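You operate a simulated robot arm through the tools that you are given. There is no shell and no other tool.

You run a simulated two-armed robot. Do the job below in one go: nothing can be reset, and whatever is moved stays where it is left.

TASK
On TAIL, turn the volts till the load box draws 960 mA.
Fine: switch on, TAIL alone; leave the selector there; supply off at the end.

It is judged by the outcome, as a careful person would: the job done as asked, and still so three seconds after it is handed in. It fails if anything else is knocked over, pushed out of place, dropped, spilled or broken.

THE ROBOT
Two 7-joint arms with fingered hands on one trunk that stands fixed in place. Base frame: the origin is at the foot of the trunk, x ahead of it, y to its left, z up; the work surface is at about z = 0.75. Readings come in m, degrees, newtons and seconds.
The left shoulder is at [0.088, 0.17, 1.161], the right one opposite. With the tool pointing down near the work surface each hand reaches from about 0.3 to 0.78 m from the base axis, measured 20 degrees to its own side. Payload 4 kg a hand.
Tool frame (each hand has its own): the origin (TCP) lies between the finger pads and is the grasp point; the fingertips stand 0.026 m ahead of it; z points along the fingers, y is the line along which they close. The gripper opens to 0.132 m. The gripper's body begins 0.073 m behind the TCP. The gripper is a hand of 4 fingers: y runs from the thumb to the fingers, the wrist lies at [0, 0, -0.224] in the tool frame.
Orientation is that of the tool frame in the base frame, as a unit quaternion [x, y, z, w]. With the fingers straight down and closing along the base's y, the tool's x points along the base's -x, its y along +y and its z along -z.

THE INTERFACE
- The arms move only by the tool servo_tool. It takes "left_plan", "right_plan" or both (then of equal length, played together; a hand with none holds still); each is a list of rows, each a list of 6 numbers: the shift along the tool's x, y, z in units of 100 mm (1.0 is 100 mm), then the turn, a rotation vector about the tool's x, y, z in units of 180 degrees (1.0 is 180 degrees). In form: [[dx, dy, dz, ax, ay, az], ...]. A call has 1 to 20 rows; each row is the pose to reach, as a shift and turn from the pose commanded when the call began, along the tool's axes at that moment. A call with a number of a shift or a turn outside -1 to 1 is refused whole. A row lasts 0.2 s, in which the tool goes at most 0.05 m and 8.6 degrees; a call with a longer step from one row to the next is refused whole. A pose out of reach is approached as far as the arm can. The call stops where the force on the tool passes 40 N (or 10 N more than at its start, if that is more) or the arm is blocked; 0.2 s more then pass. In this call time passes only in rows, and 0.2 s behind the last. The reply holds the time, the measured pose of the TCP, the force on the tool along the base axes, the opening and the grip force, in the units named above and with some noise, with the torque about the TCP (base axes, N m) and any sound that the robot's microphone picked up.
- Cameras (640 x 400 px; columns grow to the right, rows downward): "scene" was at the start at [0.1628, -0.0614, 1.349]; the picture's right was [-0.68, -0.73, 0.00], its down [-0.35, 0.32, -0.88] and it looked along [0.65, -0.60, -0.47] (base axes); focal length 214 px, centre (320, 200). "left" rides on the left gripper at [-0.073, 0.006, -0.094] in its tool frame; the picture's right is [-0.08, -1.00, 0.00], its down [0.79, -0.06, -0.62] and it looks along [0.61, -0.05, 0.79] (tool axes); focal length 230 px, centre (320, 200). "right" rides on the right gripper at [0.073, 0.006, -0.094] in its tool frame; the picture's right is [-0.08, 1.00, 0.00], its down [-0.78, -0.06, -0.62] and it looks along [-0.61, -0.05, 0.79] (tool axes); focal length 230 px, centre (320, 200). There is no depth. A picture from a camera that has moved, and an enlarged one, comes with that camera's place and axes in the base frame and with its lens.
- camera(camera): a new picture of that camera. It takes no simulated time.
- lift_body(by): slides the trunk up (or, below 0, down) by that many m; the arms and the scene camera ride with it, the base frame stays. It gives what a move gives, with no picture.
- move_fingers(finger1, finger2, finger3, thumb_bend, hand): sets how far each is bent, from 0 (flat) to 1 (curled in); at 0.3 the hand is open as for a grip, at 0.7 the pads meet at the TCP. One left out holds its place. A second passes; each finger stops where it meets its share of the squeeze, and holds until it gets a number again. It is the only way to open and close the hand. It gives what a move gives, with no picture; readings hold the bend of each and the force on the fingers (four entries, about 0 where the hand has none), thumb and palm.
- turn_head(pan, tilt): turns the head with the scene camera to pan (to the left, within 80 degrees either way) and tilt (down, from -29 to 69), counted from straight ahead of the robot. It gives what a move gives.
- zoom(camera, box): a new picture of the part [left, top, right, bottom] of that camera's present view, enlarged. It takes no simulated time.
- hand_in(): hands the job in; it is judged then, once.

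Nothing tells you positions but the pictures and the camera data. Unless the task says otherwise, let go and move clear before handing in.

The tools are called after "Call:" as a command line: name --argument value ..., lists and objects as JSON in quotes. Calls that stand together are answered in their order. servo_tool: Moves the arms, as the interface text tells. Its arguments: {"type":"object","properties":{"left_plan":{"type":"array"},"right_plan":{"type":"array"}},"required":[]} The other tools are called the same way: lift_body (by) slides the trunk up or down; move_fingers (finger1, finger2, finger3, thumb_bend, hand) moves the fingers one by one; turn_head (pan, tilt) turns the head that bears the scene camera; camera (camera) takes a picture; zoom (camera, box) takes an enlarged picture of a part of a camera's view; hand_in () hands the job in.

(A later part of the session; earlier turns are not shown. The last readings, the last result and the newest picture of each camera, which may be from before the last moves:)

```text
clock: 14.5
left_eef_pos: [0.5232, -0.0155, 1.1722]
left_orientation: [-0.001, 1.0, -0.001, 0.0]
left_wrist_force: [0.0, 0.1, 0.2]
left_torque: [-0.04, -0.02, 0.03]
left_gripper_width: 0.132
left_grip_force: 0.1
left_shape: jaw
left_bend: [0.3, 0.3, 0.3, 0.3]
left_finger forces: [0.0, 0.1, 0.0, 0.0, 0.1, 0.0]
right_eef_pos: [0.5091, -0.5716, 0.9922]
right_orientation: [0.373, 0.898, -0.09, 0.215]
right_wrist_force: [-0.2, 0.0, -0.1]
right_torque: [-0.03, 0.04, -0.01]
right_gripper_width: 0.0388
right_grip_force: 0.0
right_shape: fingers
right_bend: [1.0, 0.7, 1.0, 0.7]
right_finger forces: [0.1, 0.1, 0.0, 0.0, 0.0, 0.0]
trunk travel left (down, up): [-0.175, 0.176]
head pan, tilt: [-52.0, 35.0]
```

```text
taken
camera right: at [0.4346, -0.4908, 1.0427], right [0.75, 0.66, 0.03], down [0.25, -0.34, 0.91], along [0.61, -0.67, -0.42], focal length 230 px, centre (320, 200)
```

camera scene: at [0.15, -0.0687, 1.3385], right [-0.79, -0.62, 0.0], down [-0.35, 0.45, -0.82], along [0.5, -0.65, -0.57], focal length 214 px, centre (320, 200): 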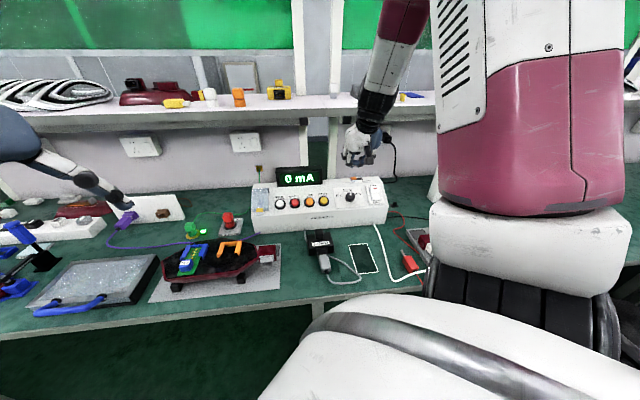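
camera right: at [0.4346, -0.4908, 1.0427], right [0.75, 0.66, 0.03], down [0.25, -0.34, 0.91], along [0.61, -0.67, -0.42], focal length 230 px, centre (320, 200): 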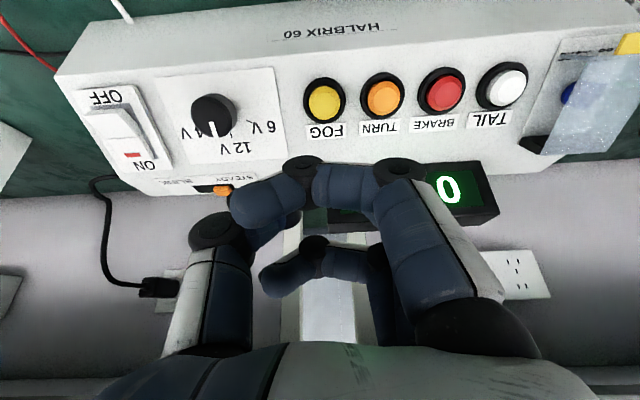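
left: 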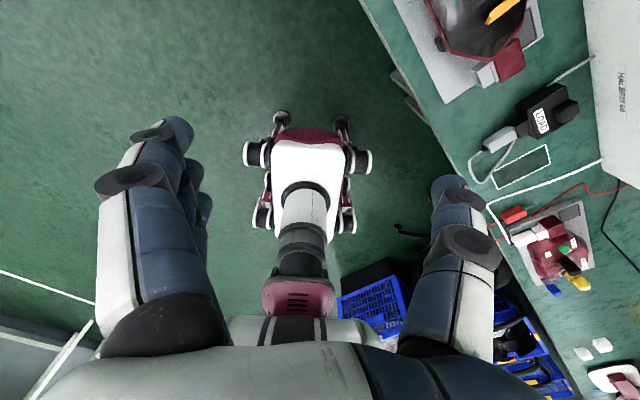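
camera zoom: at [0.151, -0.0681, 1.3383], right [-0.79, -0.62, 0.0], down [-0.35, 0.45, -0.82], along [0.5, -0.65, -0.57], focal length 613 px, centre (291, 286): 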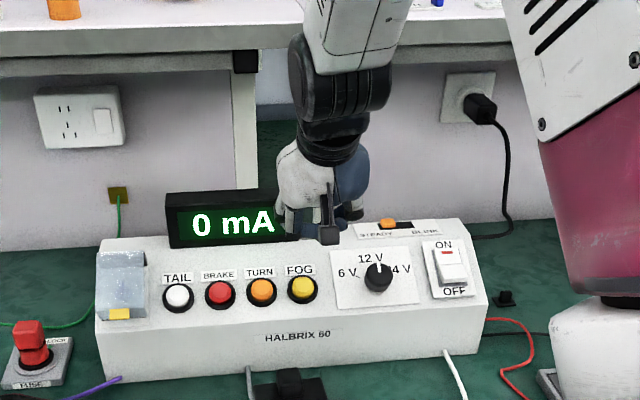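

The supply rocker shows ON, display still 0 mA with no lamp selected. I continue toward TAIL, now about 17 cm further along the box.

Call:
servo_tool --right_plan '[[0.03, 0.33, 0.0, 0, 0, 0], [0.06, 0.66, 0.0, 0, 0, 0], [0.1, 1.0, 0.1, 0, 0, 0]]'

Call:
zoom --camera "right" --box '[300, 30, 560, 180]'

Call:
zoom --camera "scene" --box '[240, 130, 380, 240]'

```text
clock: 15.3
left_eef_pos: [0.5239, -0.0166, 1.1718]
left_orientation: [-0.001, 1.0, 0.0, 0.0]
left_wrist_force: [-0.6, 0.0, 0.1]
left_torque: [-0.03, 0.0, -0.03]
left_gripper_width: 0.132
left_grip_force: 0.1
left_shape: jaw
left_bend: [0.3, 0.3, 0.3, 0.3]
left_finger forces: [0.0, 0.0, 0.1, 0.0, 0.0, 0.0]
right_eef_pos: [0.5732, -0.5007, 0.9773]
right_orientation: [0.372, 0.898, -0.089, 0.216]
right_wrist_force: [0.2, 0.7, 0.3]
right_torque: [0.0, -0.02, -0.02]
right_gripper_width: 0.0391
right_grip_force: 0.1
right_shape: fingers
right_bend: [1.0, 0.7, 1.0, 0.7]
right_finger forces: [0.1, 0.0, 0.1, 0.0, 0.1, 0.1]
trunk travel left (down, up): [-0.175, 0.176]
head pan, tilt: [-52.0, 35.0]
```

```text
2.46 times, centred on (430, 105) of right
camera zoom: at [0.4985, -0.4189, 1.0268], right [0.75, 0.66, 0.03], down [0.25, -0.34, 0.91], along [0.61, -0.67, -0.42], focal length 566 px, centre (49, 434)
```

zoom: 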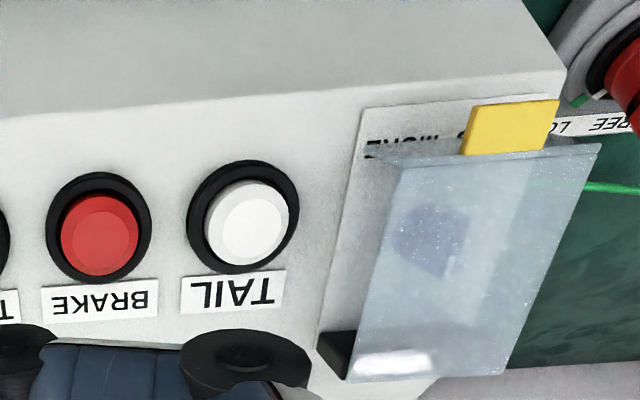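

```text
3.64 times, centred on (310, 185) of scene
camera zoom: at [0.1514, -0.0685, 1.3382], right [-0.79, -0.62, 0.0], down [-0.35, 0.45, -0.82], along [0.5, -0.65, -0.57], focal length 780 px, centre (356, 254)
```

zoom: 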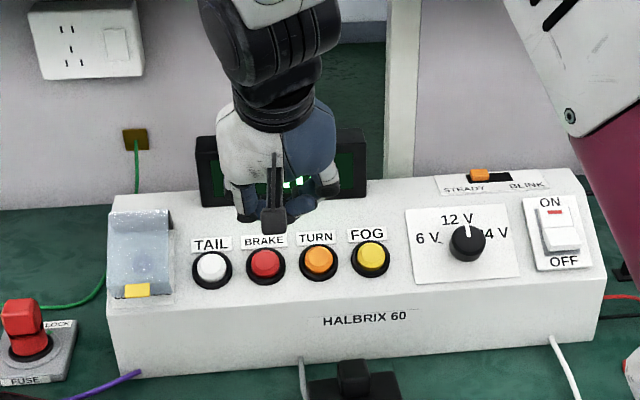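

TAIL's cap is now fixed at about [0.668, -0.489, 0.860]; the guarded cover's edge is about 4–5 cm to its left. To keep my knuckles away from that cover I'll lean the hand about 14° toward the BRAKE side and hover 3 cm over TAIL.

Call:
servo_tool --right_plan '[[0.0, 0.2, 0.05, -0.027, 0, 0], [0.0, 0.42, 0.1, -0.054, 0, 0], [0.01, 0.65, 0.25, -0.08, 0, 0], [0.01, 0.65, 0.5, -0.08, 0, 0]]'

Call:
zoom --camera "right" --box '[220, 40, 520, 220]'

Call:
zoom --camera "scene" --box '[240, 150, 340, 230]'

```text
clock: 16.3
left_eef_pos: [0.5247, -0.016, 1.174]
left_orientation: [-0.001, 1.0, 0.0, 0.0]
left_wrist_force: [-0.6, -0.3, -0.8]
left_torque: [-0.05, 0.02, 0.01]
left_gripper_width: 0.1319
left_grip_force: 0.1
left_shape: jaw
left_bend: [0.3, 0.3, 0.3, 0.3]
left_finger forces: [0.1, 0.1, 0.0, 0.1, 0.0, 0.0]
right_eef_pos: [0.6348, -0.4691, 0.9348]
right_orientation: [0.343, 0.902, 0.023, 0.261]
right_wrist_force: [-1.1, -0.2, -0.1]
right_torque: [0.0, -0.01, -0.01]
right_gripper_width: 0.0388
right_grip_force: 0.1
right_shape: fingers
right_bend: [1.0, 0.7, 1.0, 0.7]
right_finger forces: [0.0, 0.0, 0.1, 0.0, 0.0, 0.0]
trunk travel left (down, up): [-0.175, 0.176]
head pan, tilt: [-52.0, 35.0]
```

```text
2.13 times, centred on (370, 130) of right
camera zoom: at [0.5442, -0.4054, 0.9833], right [0.65, 0.71, 0.26], down [0.16, -0.46, 0.88], along [0.74, -0.53, -0.41], focal length 491 px, centre (213, 349)
```

zoom: 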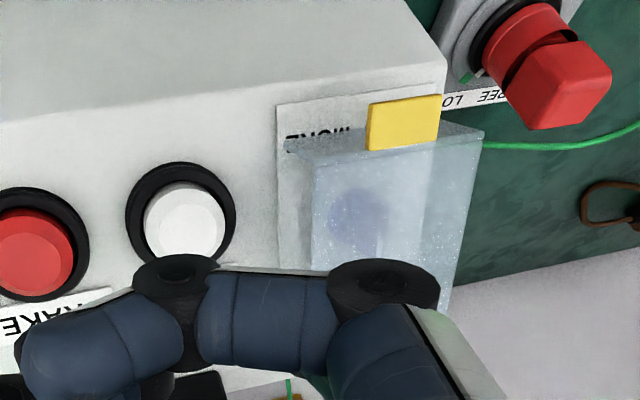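

```text
5.00 times, centred on (290, 190) of scene
camera zoom: at [0.1508, -0.069, 1.3383], right [-0.79, -0.62, 0.0], down [-0.35, 0.45, -0.82], along [0.5, -0.65, -0.57], focal length 1072 px, centre (470, 250)
```

zoom: 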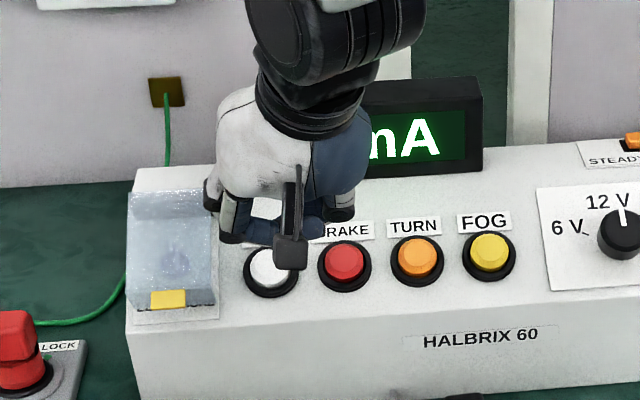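

The tip is about 5.8 cm above TAIL along the panel normal and the lean keeps the knuckles above and inboard of the cover. I'll come down most of the way and look again.

Call:
servo_tool --right_plan '[[0.0, -0.05, 0.13, 0, 0, 0], [0.0, -0.1, 0.26, 0, 0, 0], [0.0, -0.135, 0.39, 0, 0, 0]]'

Call:
zoom --camera "right" --box '[220, 40, 520, 220]'

Call:
zoom --camera "scene" --box '[240, 150, 340, 230]'

```text
clock: 17.1
left_eef_pos: [0.5238, -0.016, 1.1725]
left_orientation: [-0.001, 1.0, 0.0, 0.0]
left_wrist_force: [0.2, 0.4, 0.4]
left_torque: [-0.02, 0.03, 0.01]
left_gripper_width: 0.1321
left_grip_force: 0.0
left_shape: jaw
left_bend: [0.3, 0.3, 0.3, 0.3]
left_finger forces: [0.1, 0.0, 0.1, 0.1, 0.1, 0.1]
right_eef_pos: [0.6447, -0.4851, 0.8957]
right_orientation: [0.342, 0.903, 0.023, 0.261]
right_wrist_force: [-1.9, -0.8, 1.2]
right_torque: [0.02, 0.02, -0.01]
right_gripper_width: 0.039
right_grip_force: 1.6
right_shape: fingers
right_bend: [1.0, 0.7, 1.0, 0.7]
right_finger forces: [0.1, 0.0, 0.0, 0.1, 1.6, 0.1]
trunk travel left (down, up): [-0.175, 0.176]
head pan, tilt: [-52.0, 35.0]
```

```text
2.13 times, centred on (370, 130) of right
camera zoom: at [0.5549, -0.422, 0.9443], right [0.65, 0.71, 0.26], down [0.16, -0.46, 0.88], along [0.74, -0.53, -0.41], focal length 491 px, centre (213, 349)
```

zoom: 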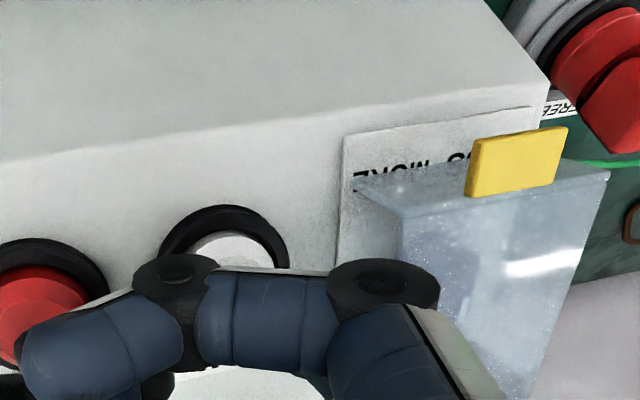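

```text
5.00 times, centred on (290, 190) of scene
camera zoom: at [0.1504, -0.069, 1.3384], right [-0.79, -0.62, 0.0], down [-0.35, 0.45, -0.82], along [0.5, -0.65, -0.57], focal length 1072 px, centre (470, 250)
```

zoom: 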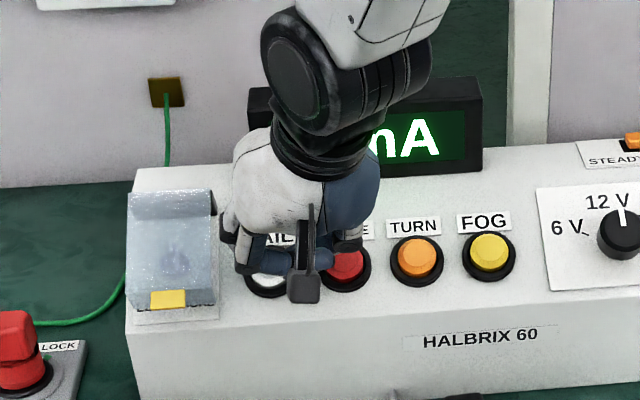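

The thumb tip has just touched near TAIL's edge with about 1.6 N, a little toward the BRAKE side of centre. I'll lift a few millimetres, shift 7 mm toward the cap's centre and touch down again.

Call:
servo_tool --right_plan '[[0.0, 0.015, -0.05, 0, 0, 0], [0.0, 0.083, -0.033, 0, 0, 0], [0.0, 0.07, 0.02, 0, 0, 0]]'

Call:
zoom --camera "scene" --box '[240, 150, 340, 230]'

Call:
zoom --camera "right" --box '[220, 80, 480, 220]'

```text
clock: 17.9
left_eef_pos: [0.5223, -0.0159, 1.1731]
left_orientation: [-0.001, 1.0, 0.001, 0.0]
left_wrist_force: [0.5, -0.2, 0.0]
left_torque: [0.02, 0.03, -0.02]
left_gripper_width: 0.132
left_grip_force: 0.0
left_shape: jaw
left_bend: [0.3, 0.3, 0.3, 0.3]
left_finger forces: [0.0, 0.0, 0.0, 0.0, 0.1, 0.1]
right_eef_pos: [0.649, -0.4801, 0.8969]
right_orientation: [0.342, 0.903, 0.024, 0.261]
right_wrist_force: [-1.5, -0.6, 2.1]
right_torque: [-0.03, -0.01, 0.0]
right_gripper_width: 0.039
right_grip_force: 1.2
right_shape: fingers
right_bend: [1.0, 0.7, 1.0, 0.7]
right_finger forces: [0.0, 0.0, 0.0, 0.0, 1.9, 0.1]
trunk travel left (down, up): [-0.175, 0.176]
head pan, tilt: [-52.0, 35.0]
heard: click
```

```text
5.00 times, centred on (290, 190) of scene
camera zoom: at [0.15, -0.0689, 1.3385], right [-0.79, -0.62, 0.0], down [-0.35, 0.45, -0.82], along [0.5, -0.65, -0.57], focal length 1072 px, centre (470, 250)
```

zoom: 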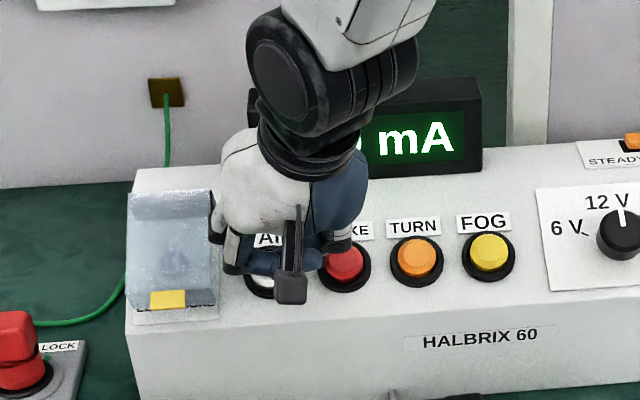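

```text
2.46 times, centred on (350, 150) of right
camera zoom: at [0.5595, -0.4159, 0.9454], right [0.65, 0.71, 0.26], down [0.16, -0.46, 0.88], along [0.74, -0.53, -0.41], focal length 566 px, centre (246, 323)
```

zoom: 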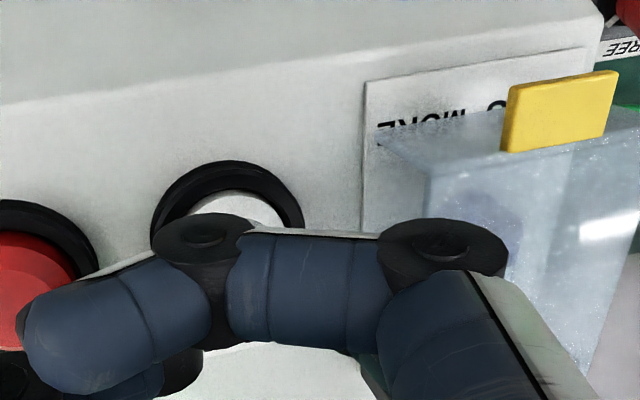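

I heard a click. I'll back straight off along the normal and see what the display and the buttons show.

Call:
servo_tool --right_plan '[[0.0, 0.05, -0.2, 0, 0, 0], [0.0, 0.1, -0.4, 0, 0, 0], [0.0, 0.12, -0.7, 0, 0, 0], [0.1, -0.2, -0.95, 0, 0, 0], [0.3, -0.6, -1.0, 0, 0, 0]]'

Call:
zoom --camera "scene" --box '[240, 140, 400, 240]'

Call:
camera --camera "right"

```text
clock: 19.1
left_eef_pos: [0.5236, -0.0156, 1.1733]
left_orientation: [0.0, 1.0, 0.001, 0.0]
left_wrist_force: [-0.5, -0.7, 0.8]
left_torque: [0.01, -0.02, 0.0]
left_gripper_width: 0.1319
left_grip_force: 0.0
left_shape: jaw
left_bend: [0.3, 0.3, 0.3, 0.3]
left_finger forces: [0.0, 0.1, 0.0, 0.1, 0.0, 0.0]
right_eef_pos: [0.5445, -0.4958, 0.9519]
right_orientation: [0.342, 0.902, 0.025, 0.261]
right_wrist_force: [0.3, 0.0, -0.4]
right_torque: [0.01, -0.01, 0.04]
right_gripper_width: 0.0387
right_grip_force: 0.0
right_shape: fingers
right_bend: [1.0, 0.7, 1.0, 0.7]
right_finger forces: [0.0, 0.0, 0.0, 0.0, 0.0, 0.0]
trunk travel left (down, up): [-0.175, 0.176]
head pan, tilt: [-52.0, 35.0]
```

```text
4.00 times, centred on (320, 190) of scene
camera zoom: at [0.1501, -0.0692, 1.3384], right [-0.79, -0.62, 0.0], down [-0.35, 0.45, -0.82], along [0.5, -0.65, -0.57], focal length 858 px, centre (320, 240)
```

zoom: 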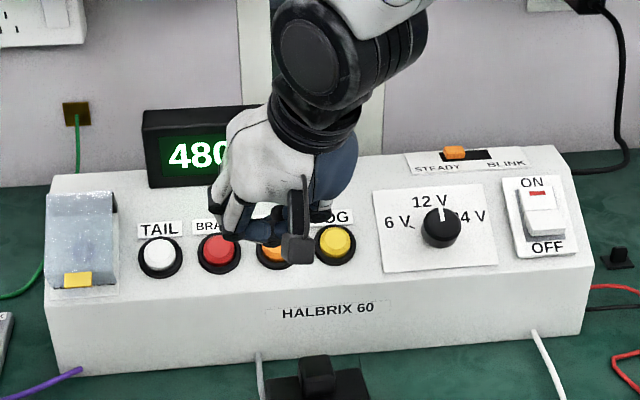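

```text
taken
camera right: at [0.4548, -0.433, 1.0008], right [0.65, 0.71, 0.26], down [0.16, -0.46, 0.88], along [0.74, -0.53, -0.41], focal length 230 px, centre (320, 200)
```

right: 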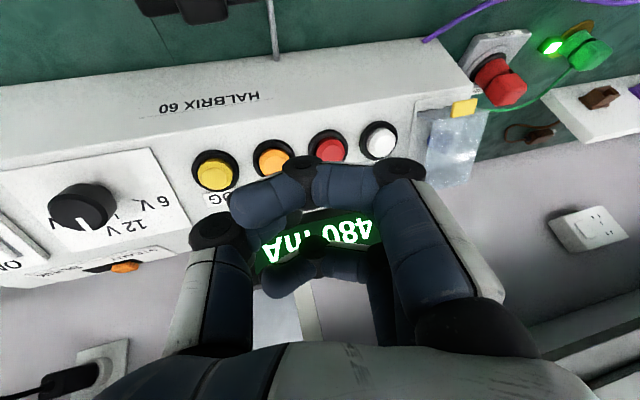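

The display now reads 480 mA at 12 V with TAIL pressed, so 960 mA should come near 24 V: a clockwise turn of the knob. I'll go up and over the knob, undoing the lean on the way.

Call:
servo_tool --right_plan '[[0.0, -0.05, -0.2, 0.02, 0, 0], [0.0, -0.25, -0.4, 0.04, 0, 0], [-0.05, -0.55, -0.55, 0.06, 0, 0], [-0.1, -0.9, -0.58, 0.08, 0, 0]]'

Call:
zoom --camera "scene" --box '[240, 140, 400, 240]'

Call:
camera --camera "right"

```text
clock: 20.1
left_eef_pos: [0.5233, -0.0172, 1.1722]
left_orientation: [-0.001, 1.0, 0.0, 0.0]
left_wrist_force: [-0.2, 1.4, 1.0]
left_torque: [-0.01, 0.0, 0.02]
left_gripper_width: 0.1319
left_grip_force: 0.0
left_shape: jaw
left_bend: [0.3, 0.3, 0.3, 0.3]
left_finger forces: [0.0, 0.0, 0.1, 0.0, 0.1, 0.1]
right_eef_pos: [0.4706, -0.5632, 0.9875]
right_orientation: [0.372, 0.898, -0.089, 0.216]
right_wrist_force: [-0.6, -0.5, -0.4]
right_torque: [-0.02, 0.02, 0.04]
right_gripper_width: 0.0391
right_grip_force: 0.0
right_shape: fingers
right_bend: [1.0, 0.7, 1.0, 0.7]
right_finger forces: [0.0, 0.1, 0.0, 0.1, 0.0, 0.0]
trunk travel left (down, up): [-0.175, 0.176]
head pan, tilt: [-52.0, 35.0]
```

```text
4.00 times, centred on (320, 190) of scene
camera zoom: at [0.1505, -0.0693, 1.3383], right [-0.79, -0.62, 0.0], down [-0.35, 0.45, -0.82], along [0.5, -0.65, -0.57], focal length 858 px, centre (320, 240)
```

zoom: 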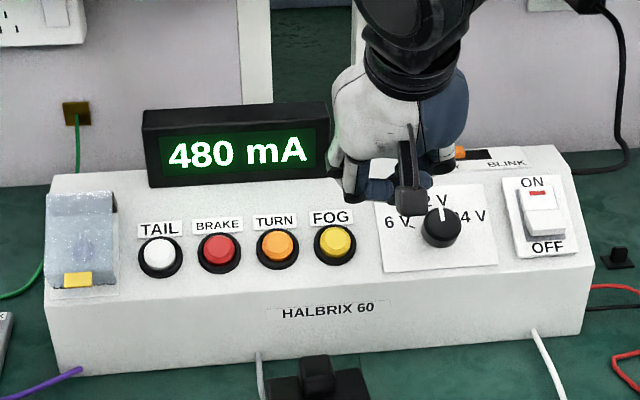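

```text
taken
camera right: at [0.3964, -0.4821, 1.0369], right [0.75, 0.66, 0.03], down [0.25, -0.34, 0.91], along [0.61, -0.67, -0.42], focal length 230 px, centre (320, 200)
```

right: 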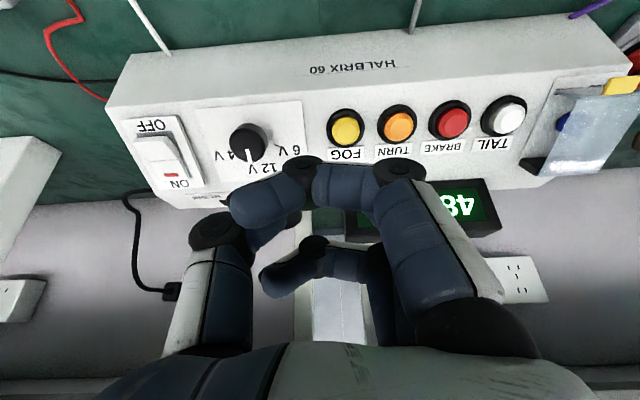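

Display reads 480 mA, steady. I'll open the hand for a clear view and centre it over the knob, pre-turning it about -36° so that I have room for the clockwise twist.

Call:
move_fingers --hand "right" --finger1 0.3 --finger2 0.3 --finger3 0.3 --thumb_bend 0.3

Call:
servo_tool --right_plan '[[-0.02, -0.14, 0.0, 0, 0, -0.04], [-0.05, -0.28, 0.0, 0, 0, -0.08], [-0.07, -0.42, 0.0, 0, 0, -0.12], [-0.1, -0.57, 0.0, 0, 0, -0.16], [-0.12, -0.72, 0.0, 0, 0, -0.2]]'

Call:
camera --camera "right"

Call:
zoom --camera "scene" --box '[240, 140, 400, 240]'

```text
clock: 21.1
left_eef_pos: [0.5231, -0.0168, 1.1733]
left_orientation: [0.0, 1.0, 0.0, 0.0]
left_wrist_force: [-0.5, -0.2, -1.1]
left_torque: [-0.04, 0.0, 0.03]
left_gripper_width: 0.132
left_grip_force: 0.1
left_shape: jaw
left_bend: [0.3, 0.3, 0.3, 0.3]
left_finger forces: [0.0, 0.0, 0.0, 0.1, 0.0, 0.0]
right_eef_pos: [0.4702, -0.5619, 0.9872]
right_orientation: [0.372, 0.898, -0.089, 0.216]
right_wrist_force: [-0.3, -0.3, -0.7]
right_torque: [-0.04, -0.02, -0.01]
right_gripper_width: 0.1357
right_grip_force: 0.0
right_shape: fingers
right_bend: [0.3, 0.3, 0.3, 0.3]
right_finger forces: [0.0, 0.0, 0.1, 0.0, 0.0, 0.0]
trunk travel left (down, up): [-0.175, 0.176]
head pan, tilt: [-52.0, 35.0]
```

```text
clock: 22.3
left_eef_pos: [0.5235, -0.0167, 1.1732]
left_orientation: [-0.001, 1.0, 0.0, 0.001]
left_wrist_force: [-0.6, -1.0, 0.3]
left_torque: [0.01, 0.03, -0.03]
left_gripper_width: 0.1317
left_grip_force: 0.0
left_shape: jaw
left_bend: [0.3, 0.3, 0.3, 0.3]
left_finger forces: [0.0, 0.0, 0.0, 0.0, 0.1, 0.0]
right_eef_pos: [0.4272, -0.6197, 0.9947]
right_orientation: [0.077, 0.969, -0.15, 0.178]
right_wrist_force: [0.4, 0.2, -0.2]
right_torque: [0.0, 0.02, 0.01]
right_gripper_width: 0.1356
right_grip_force: 0.1
right_shape: fingers
right_bend: [0.3, 0.3, 0.3, 0.3]
right_finger forces: [0.0, 0.0, 0.0, 0.1, 0.1, 0.0]
trunk travel left (down, up): [-0.175, 0.176]
head pan, tilt: [-52.0, 35.0]
```

```text
taken
camera right: at [0.3282, -0.5766, 1.0507], right [0.27, 0.93, -0.24], down [0.52, 0.07, 0.85], along [0.81, -0.36, -0.46], focal length 230 px, centre (320, 200)
```

right: 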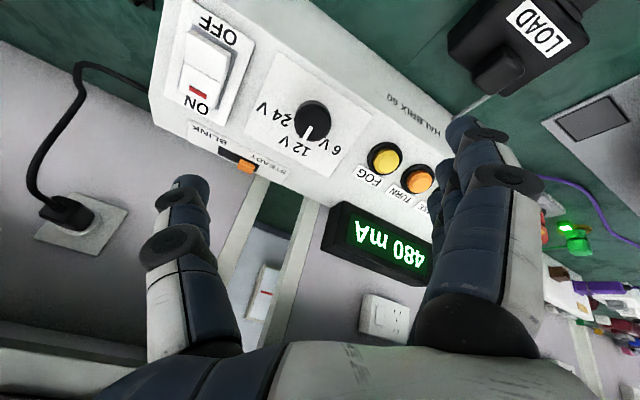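

```text
4.00 times, centred on (320, 190) of scene
camera zoom: at [0.15, -0.069, 1.3385], right [-0.79, -0.62, 0.0], down [-0.35, 0.45, -0.82], along [0.5, -0.65, -0.57], focal length 858 px, centre (320, 240)
```

zoom: 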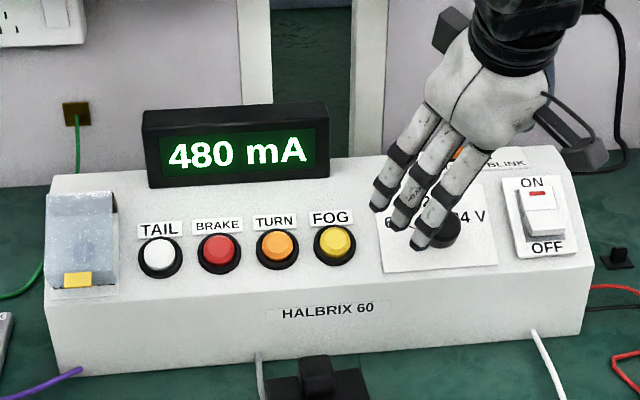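

The knob appears almost exactly on the tool axis. I'll enlarge to get the residual offset.

Call:
zoom --camera "right" --box '[240, 70, 400, 170]'

```text
4.00 times, centred on (320, 120) of right
camera zoom: at [0.3282, -0.5766, 1.0507], right [0.27, 0.93, -0.24], down [0.52, 0.07, 0.85], along [0.81, -0.36, -0.46], focal length 920 px, centre (320, 520)
```

zoom: 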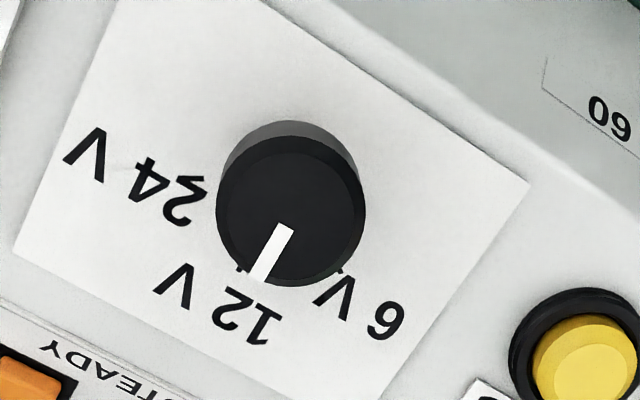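

The knob's top centre is 6.5 mm off the tool axis toward the thumb, roughly 11 cm ahead, with radius about 17 mm. I'll correct that and come 5 cm closer with the hand still open, then re-measure.

Call:
servo_tool --right_plan '[[0.0, -0.03, 0.18, 0, 0, 0], [0.0, -0.065, 0.36, 0, 0, 0], [0.0, -0.065, 0.5, 0, 0, 0]]'

Call:
camera --camera "right"

Call:
zoom --camera "right" --box '[240, 90, 400, 190]'

Call:
zoom --camera "scene" --box '[300, 140, 400, 230]'

```text
clock: 23.1
left_eef_pos: [0.5243, -0.0164, 1.1727]
left_orientation: [0.0, 1.0, 0.0, 0.0]
left_wrist_force: [0.5, -0.3, 0.4]
left_torque: [0.03, -0.03, 0.03]
left_gripper_width: 0.1319
left_grip_force: 0.0
left_shape: jaw
left_bend: [0.3, 0.3, 0.3, 0.3]
left_finger forces: [0.1, 0.1, 0.0, 0.1, 0.1, 0.0]
right_eef_pos: [0.4416, -0.6417, 0.9513]
right_orientation: [0.077, 0.969, -0.152, 0.178]
right_wrist_force: [0.2, -0.5, 0.5]
right_torque: [0.0, -0.01, 0.01]
right_gripper_width: 0.1354
right_grip_force: 0.0
right_shape: fingers
right_bend: [0.3, 0.3, 0.3, 0.3]
right_finger forces: [0.0, 0.0, 0.1, 0.0, 0.0, 0.1]
trunk travel left (down, up): [-0.175, 0.176]
head pan, tilt: [-52.0, 35.0]
```

```text
taken
camera right: at [0.343, -0.5988, 1.0064], right [0.27, 0.93, -0.24], down [0.52, 0.07, 0.85], along [0.81, -0.36, -0.46], focal length 230 px, centre (320, 200)
```

right: 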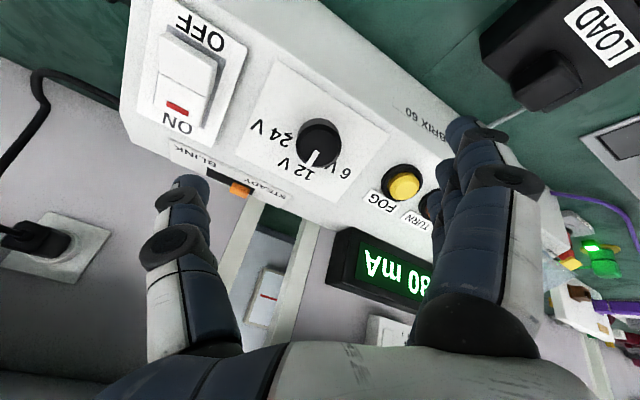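

```text
4.00 times, centred on (320, 140) of right
camera zoom: at [0.343, -0.5988, 1.0064], right [0.27, 0.93, -0.24], down [0.52, 0.07, 0.85], along [0.81, -0.36, -0.46], focal length 920 px, centre (320, 440)
```

zoom: 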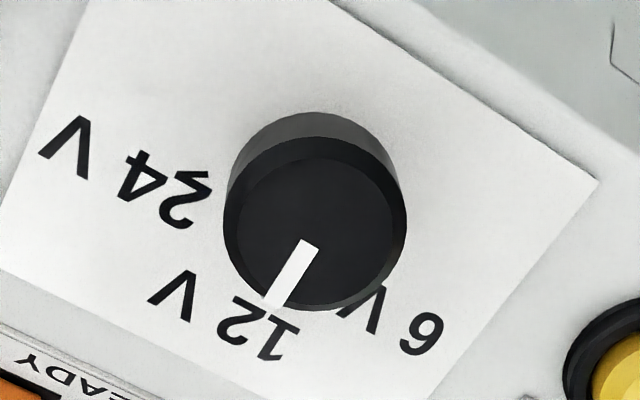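

```text
4.44 times, centred on (350, 185) of scene
camera zoom: at [0.1505, -0.0692, 1.3383], right [-0.79, -0.62, 0.0], down [-0.35, 0.45, -0.82], along [0.5, -0.65, -0.57], focal length 953 px, centre (187, 267)
```

zoom: 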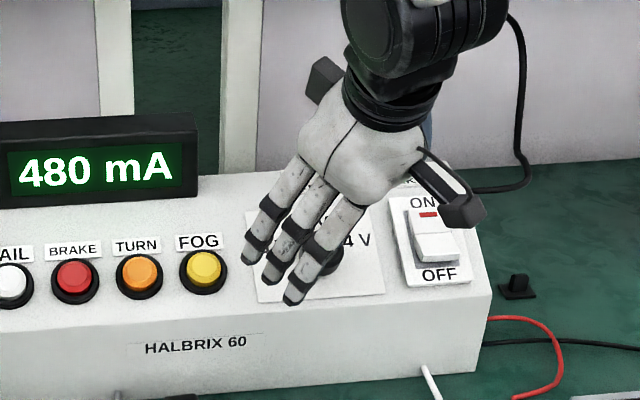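

The hand is centred to about 1 mm across; the knob top is about 6.6 cm ahead of the TCP and the knob about 16 mm tall. I'll curl the outer fingers away, leave thumb and middle finger half open, and check before lowering.

Call:
move_fingers --hand "right" --finger1 1.0 --finger2 0.5 --finger3 1.0 --thumb_bend 0.5

Call:
camera --camera "right"

Call:
zoom --camera "scene" --box '[300, 140, 400, 230]'

```text
clock: 24.1
left_eef_pos: [0.5226, -0.0167, 1.173]
left_orientation: [-0.001, 1.0, 0.0, 0.001]
left_wrist_force: [-0.7, 0.7, 0.2]
left_torque: [-0.01, -0.01, 0.03]
left_gripper_width: 0.132
left_grip_force: 0.1
left_shape: jaw
left_bend: [0.3, 0.3, 0.3, 0.3]
left_finger forces: [0.1, 0.0, 0.1, 0.0, 0.0, 0.0]
right_eef_pos: [0.4411, -0.6414, 0.9516]
right_orientation: [0.077, 0.969, -0.152, 0.178]
right_wrist_force: [0.1, 0.1, -0.6]
right_torque: [-0.02, -0.02, 0.0]
right_gripper_width: 0.0476
right_grip_force: 0.2
right_shape: fingers
right_bend: [1.0, 0.5, 1.0, 0.5]
right_finger forces: [0.0, 0.0, 0.0, 0.1, 0.0, 0.0]
trunk travel left (down, up): [-0.175, 0.176]
head pan, tilt: [-52.0, 35.0]
```

```text
taken
camera right: at [0.3428, -0.5984, 1.0069], right [0.27, 0.93, -0.24], down [0.52, 0.07, 0.85], along [0.81, -0.36, -0.46], focal length 230 px, centre (320, 200)
```

right: 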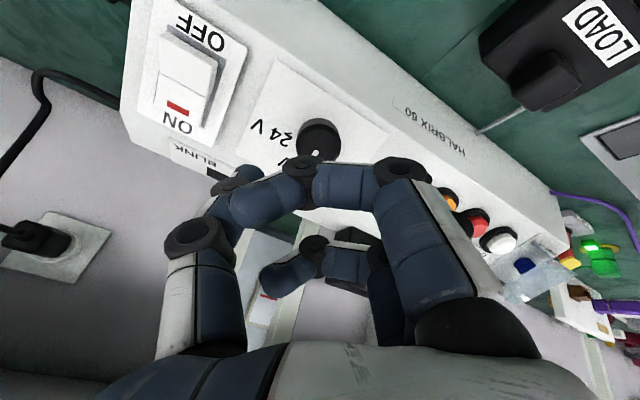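

```text
4.44 times, centred on (350, 185) of scene
camera zoom: at [0.1502, -0.0688, 1.3384], right [-0.79, -0.62, 0.0], down [-0.35, 0.45, -0.82], along [0.5, -0.65, -0.57], focal length 953 px, centre (187, 267)
```

zoom: 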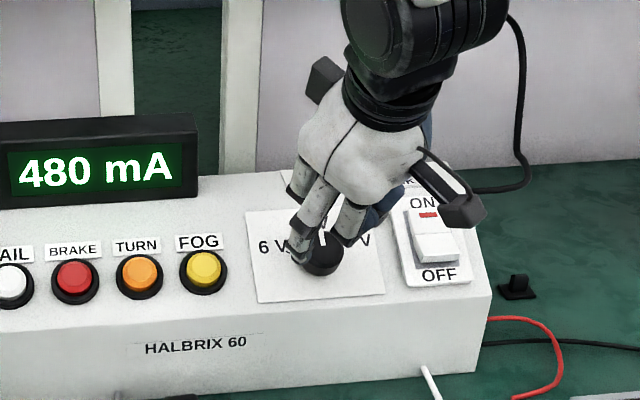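

The knob is between thumb and middle finger, with the curled outer fingers sitting higher than the knob top will reach. I'll descend most of the way in small rows.

Call:
servo_tool --right_plan '[[0.0, 0.0, 0.12, 0, 0, 0], [-0.01, 0.0, 0.24, 0, 0, 0], [-0.015, 0.0, 0.36, 0, 0, 0]]'

Call:
zoom --camera "scene" --box '[320, 150, 400, 220]'

Call:
zoom --camera "right" --box '[180, 80, 440, 260]'

```text
clock: 24.9
left_eef_pos: [0.5237, -0.0172, 1.1725]
left_orientation: [-0.001, 1.0, 0.0, 0.0]
left_wrist_force: [0.1, 0.2, 0.4]
left_torque: [-0.01, 0.0, 0.01]
left_gripper_width: 0.1317
left_grip_force: 0.0
left_shape: jaw
left_bend: [0.3, 0.3, 0.3, 0.3]
left_finger forces: [0.0, 0.0, 0.1, 0.1, 0.1, 0.1]
right_eef_pos: [0.457, -0.6521, 0.9211]
right_orientation: [0.076, 0.969, -0.152, 0.178]
right_wrist_force: [0.2, 0.0, -0.2]
right_torque: [0.04, -0.03, 0.02]
right_gripper_width: 0.0475
right_grip_force: 0.2
right_shape: fingers
right_bend: [1.0, 0.5, 1.0, 0.5]
right_finger forces: [0.0, 0.1, 0.1, 0.0, 0.0, 0.0]
trunk travel left (down, up): [-0.175, 0.176]
head pan, tilt: [-52.0, 35.0]
```

```text
5.71 times, centred on (360, 185) of scene
camera zoom: at [0.1506, -0.0691, 1.3383], right [-0.79, -0.62, 0.0], down [-0.35, 0.45, -0.82], along [0.5, -0.65, -0.57], focal length 1226 px, centre (91, 286)
```

zoom: 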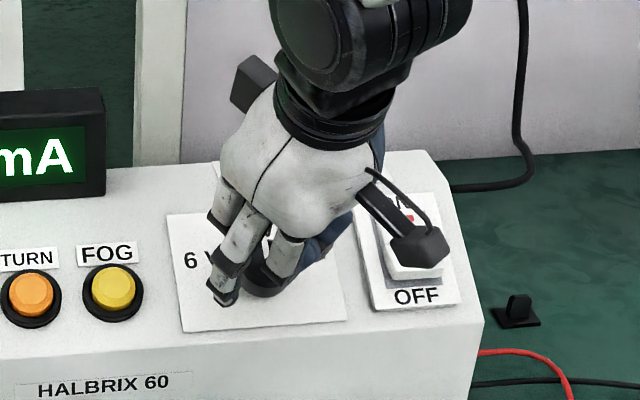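

```text
2.22 times, centred on (310, 170) of right
camera zoom: at [0.357, -0.6096, 0.9758], right [0.27, 0.93, -0.24], down [0.52, 0.07, 0.85], along [0.81, -0.36, -0.46], focal length 511 px, centre (342, 267)
```

zoom: 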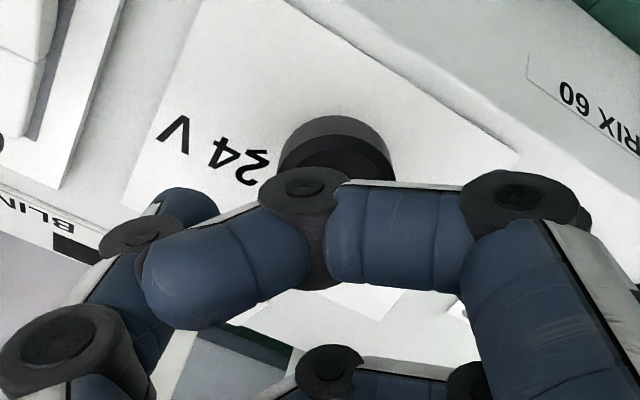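

Centred still, with the fingertips now about level with the knob top. I'll go on another 10 mm, then by smaller steps.

Call:
servo_tool --right_plan '[[0.0, 0.0, 0.05, 0, 0, 0], [0.0, 0.0, 0.1, 0, 0, 0]]'

Call:
servo_tool --right_plan '[[0.0, 0.0, 0.03, 0, 0, 0], [0.0, 0.0, 0.06, 0, 0, 0]]'

Call:
zoom --camera "scene" --box '[320, 150, 400, 220]'

Call:
zoom --camera "right" --box '[180, 80, 440, 260]'

```text
clock: 25.5
left_eef_pos: [0.5231, -0.017, 1.1719]
left_orientation: [0.0, 1.0, 0.001, -0.001]
left_wrist_force: [-1.1, -0.1, -0.8]
left_torque: [-0.02, -0.01, -0.01]
left_gripper_width: 0.1318
left_grip_force: 0.0
left_shape: jaw
left_bend: [0.3, 0.3, 0.3, 0.3]
left_finger forces: [0.0, 0.0, 0.0, 0.0, 0.1, 0.0]
right_eef_pos: [0.4571, -0.6559, 0.9116]
right_orientation: [0.076, 0.969, -0.152, 0.178]
right_wrist_force: [-0.4, -0.7, 0.3]
right_torque: [0.0, 0.0, 0.05]
right_gripper_width: 0.0475
right_grip_force: 0.1
right_shape: fingers
right_bend: [1.0, 0.5, 1.0, 0.5]
right_finger forces: [0.0, 0.1, 0.0, 0.0, 0.0, 0.1]
trunk travel left (down, up): [-0.175, 0.176]
head pan, tilt: [-52.0, 35.0]
```

```text
clock: 26.1
left_eef_pos: [0.5223, -0.0166, 1.1729]
left_orientation: [-0.001, 1.0, 0.0, 0.0]
left_wrist_force: [0.2, -1.2, 0.0]
left_torque: [0.03, 0.02, 0.02]
left_gripper_width: 0.1319
left_grip_force: 0.1
left_shape: jaw
left_bend: [0.3, 0.3, 0.3, 0.3]
left_finger forces: [0.0, 0.0, 0.1, 0.0, 0.0, 0.0]
right_eef_pos: [0.4592, -0.6573, 0.908]
right_orientation: [0.076, 0.969, -0.152, 0.178]
right_wrist_force: [-0.5, -0.7, 0.7]
right_torque: [-0.03, 0.02, 0.01]
right_gripper_width: 0.0475
right_grip_force: 0.1
right_shape: fingers
right_bend: [1.0, 0.5, 1.0, 0.5]
right_finger forces: [0.0, 0.1, 0.0, 0.0, 0.0, 0.1]
trunk travel left (down, up): [-0.175, 0.176]
head pan, tilt: [-52.0, 35.0]
```

```text
5.71 times, centred on (360, 185) of scene
camera zoom: at [0.1503, -0.0689, 1.3384], right [-0.79, -0.62, 0.0], down [-0.35, 0.45, -0.82], along [0.5, -0.65, -0.57], focal length 1226 px, centre (91, 286)
```

zoom: 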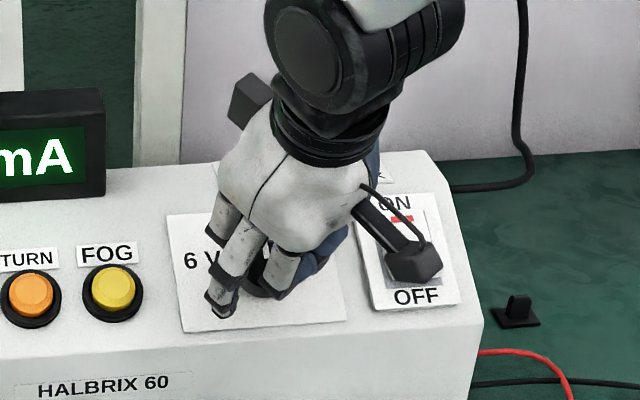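

```text
2.22 times, centred on (310, 170) of right
camera zoom: at [0.3606, -0.6146, 0.9623], right [0.27, 0.93, -0.24], down [0.52, 0.07, 0.85], along [0.81, -0.36, -0.46], focal length 511 px, centre (342, 267)
```

zoom: 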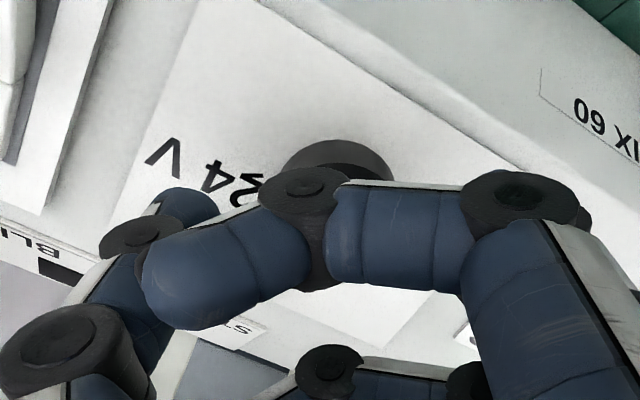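

No contact yet; fingertips overlap the knob by several millimetres. I'll go 5 mm deeper and then close gently.

Call:
servo_tool --right_plan '[[0.0, 0.0, 0.025, 0, 0, 0], [0.0, 0.0, 0.05, 0, 0, 0]]'

Call:
move_fingers --hand "right" --finger2 0.57 --thumb_bend 0.57

Call:
zoom --camera "scene" --box '[320, 150, 400, 220]'

Call:
zoom --camera "right" --box '[180, 80, 440, 260]'

```text
clock: 26.7
left_eef_pos: [0.5229, -0.0174, 1.1727]
left_orientation: [-0.001, 1.0, 0.0, 0.0]
left_wrist_force: [-0.7, -0.3, -0.7]
left_torque: [0.0, 0.01, 0.0]
left_gripper_width: 0.1319
left_grip_force: 0.0
left_shape: jaw
left_bend: [0.3, 0.3, 0.3, 0.3]
left_finger forces: [0.0, 0.1, 0.0, 0.0, 0.2, 0.1]
right_eef_pos: [0.4604, -0.6588, 0.9034]
right_orientation: [0.077, 0.969, -0.152, 0.178]
right_wrist_force: [-0.2, 0.5, 0.1]
right_torque: [-0.02, -0.04, -0.01]
right_gripper_width: 0.0477
right_grip_force: 0.1
right_shape: fingers
right_bend: [1.0, 0.5, 1.0, 0.5]
right_finger forces: [0.0, 0.0, 0.1, 0.1, 0.0, 0.0]
trunk travel left (down, up): [-0.175, 0.176]
head pan, tilt: [-52.0, 35.0]
```

```text
clock: 27.7
left_eef_pos: [0.522, -0.0162, 1.1734]
left_orientation: [0.0, 1.0, 0.001, 0.0]
left_wrist_force: [-0.4, -0.1, -0.5]
left_torque: [0.0, 0.01, 0.0]
left_gripper_width: 0.1319
left_grip_force: 0.0
left_shape: jaw
left_bend: [0.3, 0.3, 0.3, 0.3]
left_finger forces: [0.1, 0.0, 0.1, 0.0, 0.0, 0.1]
right_eef_pos: [0.4622, -0.6593, 0.9026]
right_orientation: [0.076, 0.969, -0.152, 0.178]
right_wrist_force: [0.6, -0.5, -0.2]
right_torque: [0.02, 0.0, -0.02]
right_gripper_width: 0.0445
right_grip_force: 0.1
right_shape: fingers
right_bend: [1.0, 0.56, 1.0, 0.56]
right_finger forces: [0.0, 0.0, 0.0, 0.0, 0.0, 0.0]
trunk travel left (down, up): [-0.175, 0.176]
head pan, tilt: [-52.0, 35.0]
```

```text
5.71 times, centred on (360, 185) of scene
camera zoom: at [0.1502, -0.0689, 1.3384], right [-0.79, -0.62, 0.0], down [-0.35, 0.45, -0.82], along [0.5, -0.65, -0.57], focal length 1226 px, centre (91, 286)
```

zoom: 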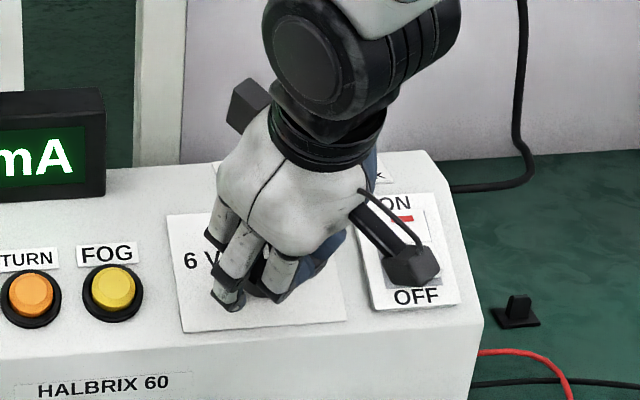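

```text
2.22 times, centred on (310, 170) of right
camera zoom: at [0.3625, -0.6165, 0.958], right [0.27, 0.93, -0.24], down [0.52, 0.07, 0.85], along [0.81, -0.36, -0.46], focal length 511 px, centre (342, 267)
```

zoom: 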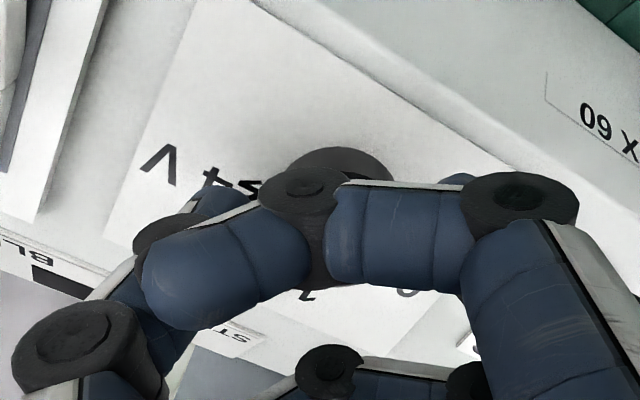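

No contact at 0.56 bend yet. I'll close a bit more and watch the finger forces.

Call:
move_fingers --hand "right" --finger2 0.62 --thumb_bend 0.62

```text
clock: 28.7
left_eef_pos: [0.5236, -0.0161, 1.1727]
left_orientation: [-0.001, 1.0, 0.0, 0.0]
left_wrist_force: [-0.1, -0.3, 0.1]
left_torque: [0.01, 0.0, 0.02]
left_gripper_width: 0.1318
left_grip_force: 0.1
left_shape: jaw
left_bend: [0.3, 0.3, 0.3, 0.3]
left_finger forces: [0.0, 0.0, 0.0, 0.0, 0.0, 0.0]
right_eef_pos: [0.4602, -0.6604, 0.902]
right_orientation: [0.077, 0.969, -0.152, 0.177]
right_wrist_force: [-0.2, -2.4, 1.0]
right_torque: [-0.02, 0.01, -0.02]
right_gripper_width: 0.0428
right_grip_force: 2.2
right_shape: fingers
right_bend: [1.0, 0.6, 1.0, 0.6]
right_finger forces: [0.0, 1.0, 0.0, 0.0, 3.8, 0.1]
trunk travel left (down, up): [-0.175, 0.176]
head pan, tilt: [-52.0, 35.0]
```

Both digits have met the knob, the thumb a little harder. I'll shift 1 mm toward the thumb side to centre, then firm up the squeeze.

Call:
servo_tool --right_plan '[[0.0, -0.012, 0.0, 0, 0, 0]]'

Call:
move_fingers --hand "right" --finger2 0.68 --thumb_bend 0.68

Call:
zoom --camera "scene" --box '[250, 140, 410, 240]'

```text
clock: 29.1
left_eef_pos: [0.5232, -0.0166, 1.1741]
left_orientation: [0.0, 1.0, -0.001, 0.0]
left_wrist_force: [-0.4, 0.3, -0.3]
left_torque: [-0.04, 0.01, -0.01]
left_gripper_width: 0.132
left_grip_force: 0.0
left_shape: jaw
left_bend: [0.3, 0.3, 0.3, 0.3]
left_finger forces: [0.0, 0.0, 0.1, 0.0, 0.0, 0.0]
right_eef_pos: [0.4596, -0.6609, 0.9035]
right_orientation: [0.075, 0.97, -0.151, 0.177]
right_wrist_force: [-1.1, -1.3, -1.1]
right_torque: [0.03, -0.02, -0.01]
right_gripper_width: 0.0428
right_grip_force: 2.6
right_shape: fingers
right_bend: [1.0, 0.6, 1.0, 0.61]
right_finger forces: [0.0, 1.8, 0.0, 0.1, 2.3, 0.0]
trunk travel left (down, up): [-0.175, 0.176]
head pan, tilt: [-52.0, 35.0]
```

```text
clock: 30.1
left_eef_pos: [0.5228, -0.0174, 1.1737]
left_orientation: [0.0, 1.0, 0.0, 0.001]
left_wrist_force: [0.1, -0.6, -0.5]
left_torque: [0.03, -0.02, 0.0]
left_gripper_width: 0.1319
left_grip_force: 0.1
left_shape: jaw
left_bend: [0.3, 0.3, 0.3, 0.3]
left_finger forces: [0.0, 0.0, 0.0, 0.1, 0.0, 0.0]
right_eef_pos: [0.4615, -0.6611, 0.9039]
right_orientation: [0.076, 0.97, -0.151, 0.177]
right_wrist_force: [-0.9, -3.9, -1.1]
right_torque: [-0.04, 0.0, -0.04]
right_gripper_width: 0.0419
right_grip_force: 8.2
right_shape: fingers
right_bend: [1.0, 0.61, 1.0, 0.64]
right_finger forces: [0.0, 6.1, 0.0, 0.1, 9.7, 0.1]
trunk travel left (down, up): [-0.175, 0.176]
head pan, tilt: [-52.0, 35.0]
```

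```text
4.00 times, centred on (330, 190) of scene
camera zoom: at [0.1502, -0.0695, 1.3384], right [-0.79, -0.62, 0.0], down [-0.35, 0.45, -0.82], along [0.5, -0.65, -0.57], focal length 858 px, centre (280, 240)
```

zoom: 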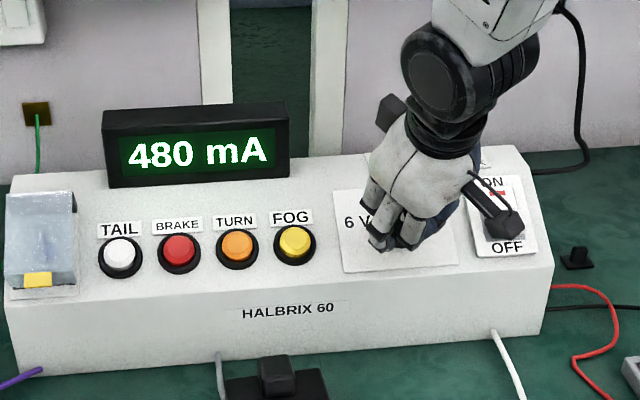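

Firm grip on the knob with 480 mA still showing. I'll turn clockwise in small increments, reading the display between.

Call:
servo_tool --right_plan '[[0, 0, 0, 0, 0, 0.03], [0, 0, 0, 0, 0, 0.06], [0, 0, 0, 0, 0, 0.09], [0, 0, 0, 0, 0, 0.12]]'

Call:
zoom --camera "scene" --box '[250, 140, 410, 240]'

```text
clock: 31.1
left_eef_pos: [0.5224, -0.0169, 1.1739]
left_orientation: [-0.001, 1.0, 0.001, 0.0]
left_wrist_force: [0.1, -0.8, -0.1]
left_torque: [0.02, 0.01, 0.01]
left_gripper_width: 0.1318
left_grip_force: 0.1
left_shape: jaw
left_bend: [0.3, 0.3, 0.3, 0.3]
left_finger forces: [0.0, 0.0, 0.0, 0.0, 0.0, 0.1]
right_eef_pos: [0.4612, -0.6605, 0.9026]
right_orientation: [0.256, 0.938, -0.116, 0.203]
right_wrist_force: [-2.0, 2.0, -0.6]
right_torque: [0.14, 0.03, 0.07]
right_gripper_width: 0.0417
right_grip_force: 7.4
right_shape: fingers
right_bend: [1.0, 0.61, 1.0, 0.64]
right_finger forces: [0.0, 7.7, 0.0, 0.0, 7.4, 0.0]
trunk travel left (down, up): [-0.175, 0.176]
head pan, tilt: [-52.0, 35.0]
```

```text
4.00 times, centred on (330, 190) of scene
camera zoom: at [0.1501, -0.0688, 1.3384], right [-0.79, -0.62, 0.0], down [-0.35, 0.45, -0.82], along [0.5, -0.65, -0.57], focal length 858 px, centre (280, 240)
```

zoom: 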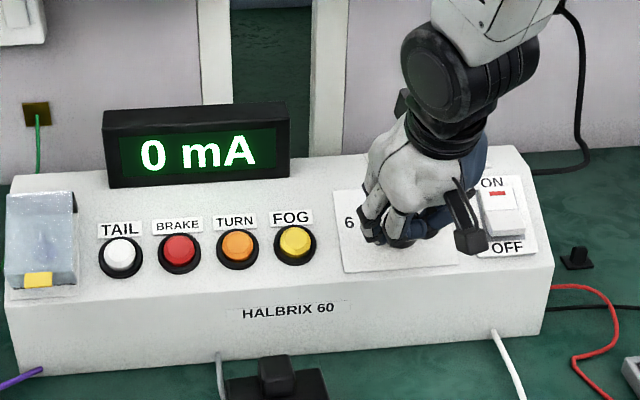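

Between positions the display drops to 0 mA, so this is a detented selector. I'll carry on clockwise toward 24 V.

Call:
servo_tool --right_plan '[[0, 0, 0, 0, 0, 0.03], [0, 0, 0, 0, 0, 0.06], [0, 0, 0, 0, 0, 0.09], [0, 0, 0, 0, 0, 0.12]]'

Call:
zoom --camera "scene" --box '[250, 140, 410, 240]'

```text
clock: 32.1
left_eef_pos: [0.5232, -0.0171, 1.1736]
left_orientation: [-0.001, 1.0, 0.0, 0.0]
left_wrist_force: [0.2, -0.4, -1.3]
left_torque: [0.0, 0.0, 0.01]
left_gripper_width: 0.1319
left_grip_force: 0.0
left_shape: jaw
left_bend: [0.3, 0.3, 0.3, 0.3]
left_finger forces: [0.0, 0.0, 0.0, 0.0, 0.1, 0.1]
right_eef_pos: [0.4605, -0.6605, 0.9007]
right_orientation: [0.429, 0.873, -0.076, 0.222]
right_wrist_force: [-1.4, 6.6, -2.0]
right_torque: [0.2, -0.07, 0.1]
right_gripper_width: 0.0415
right_grip_force: 7.9
right_shape: fingers
right_bend: [1.0, 0.61, 1.0, 0.64]
right_finger forces: [0.0, 9.1, 0.1, 0.1, 6.3, 0.1]
trunk travel left (down, up): [-0.175, 0.176]
head pan, tilt: [-52.0, 35.0]
```

```text
4.00 times, centred on (330, 190) of scene
camera zoom: at [0.1502, -0.0683, 1.3384], right [-0.79, -0.62, 0.0], down [-0.35, 0.45, -0.82], along [0.5, -0.65, -0.57], focal length 858 px, centre (280, 240)
```

zoom: 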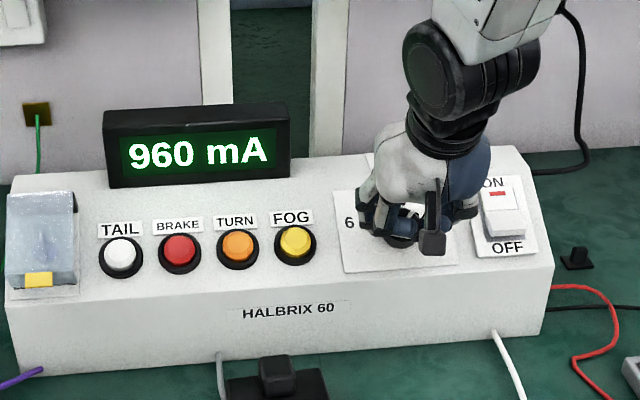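

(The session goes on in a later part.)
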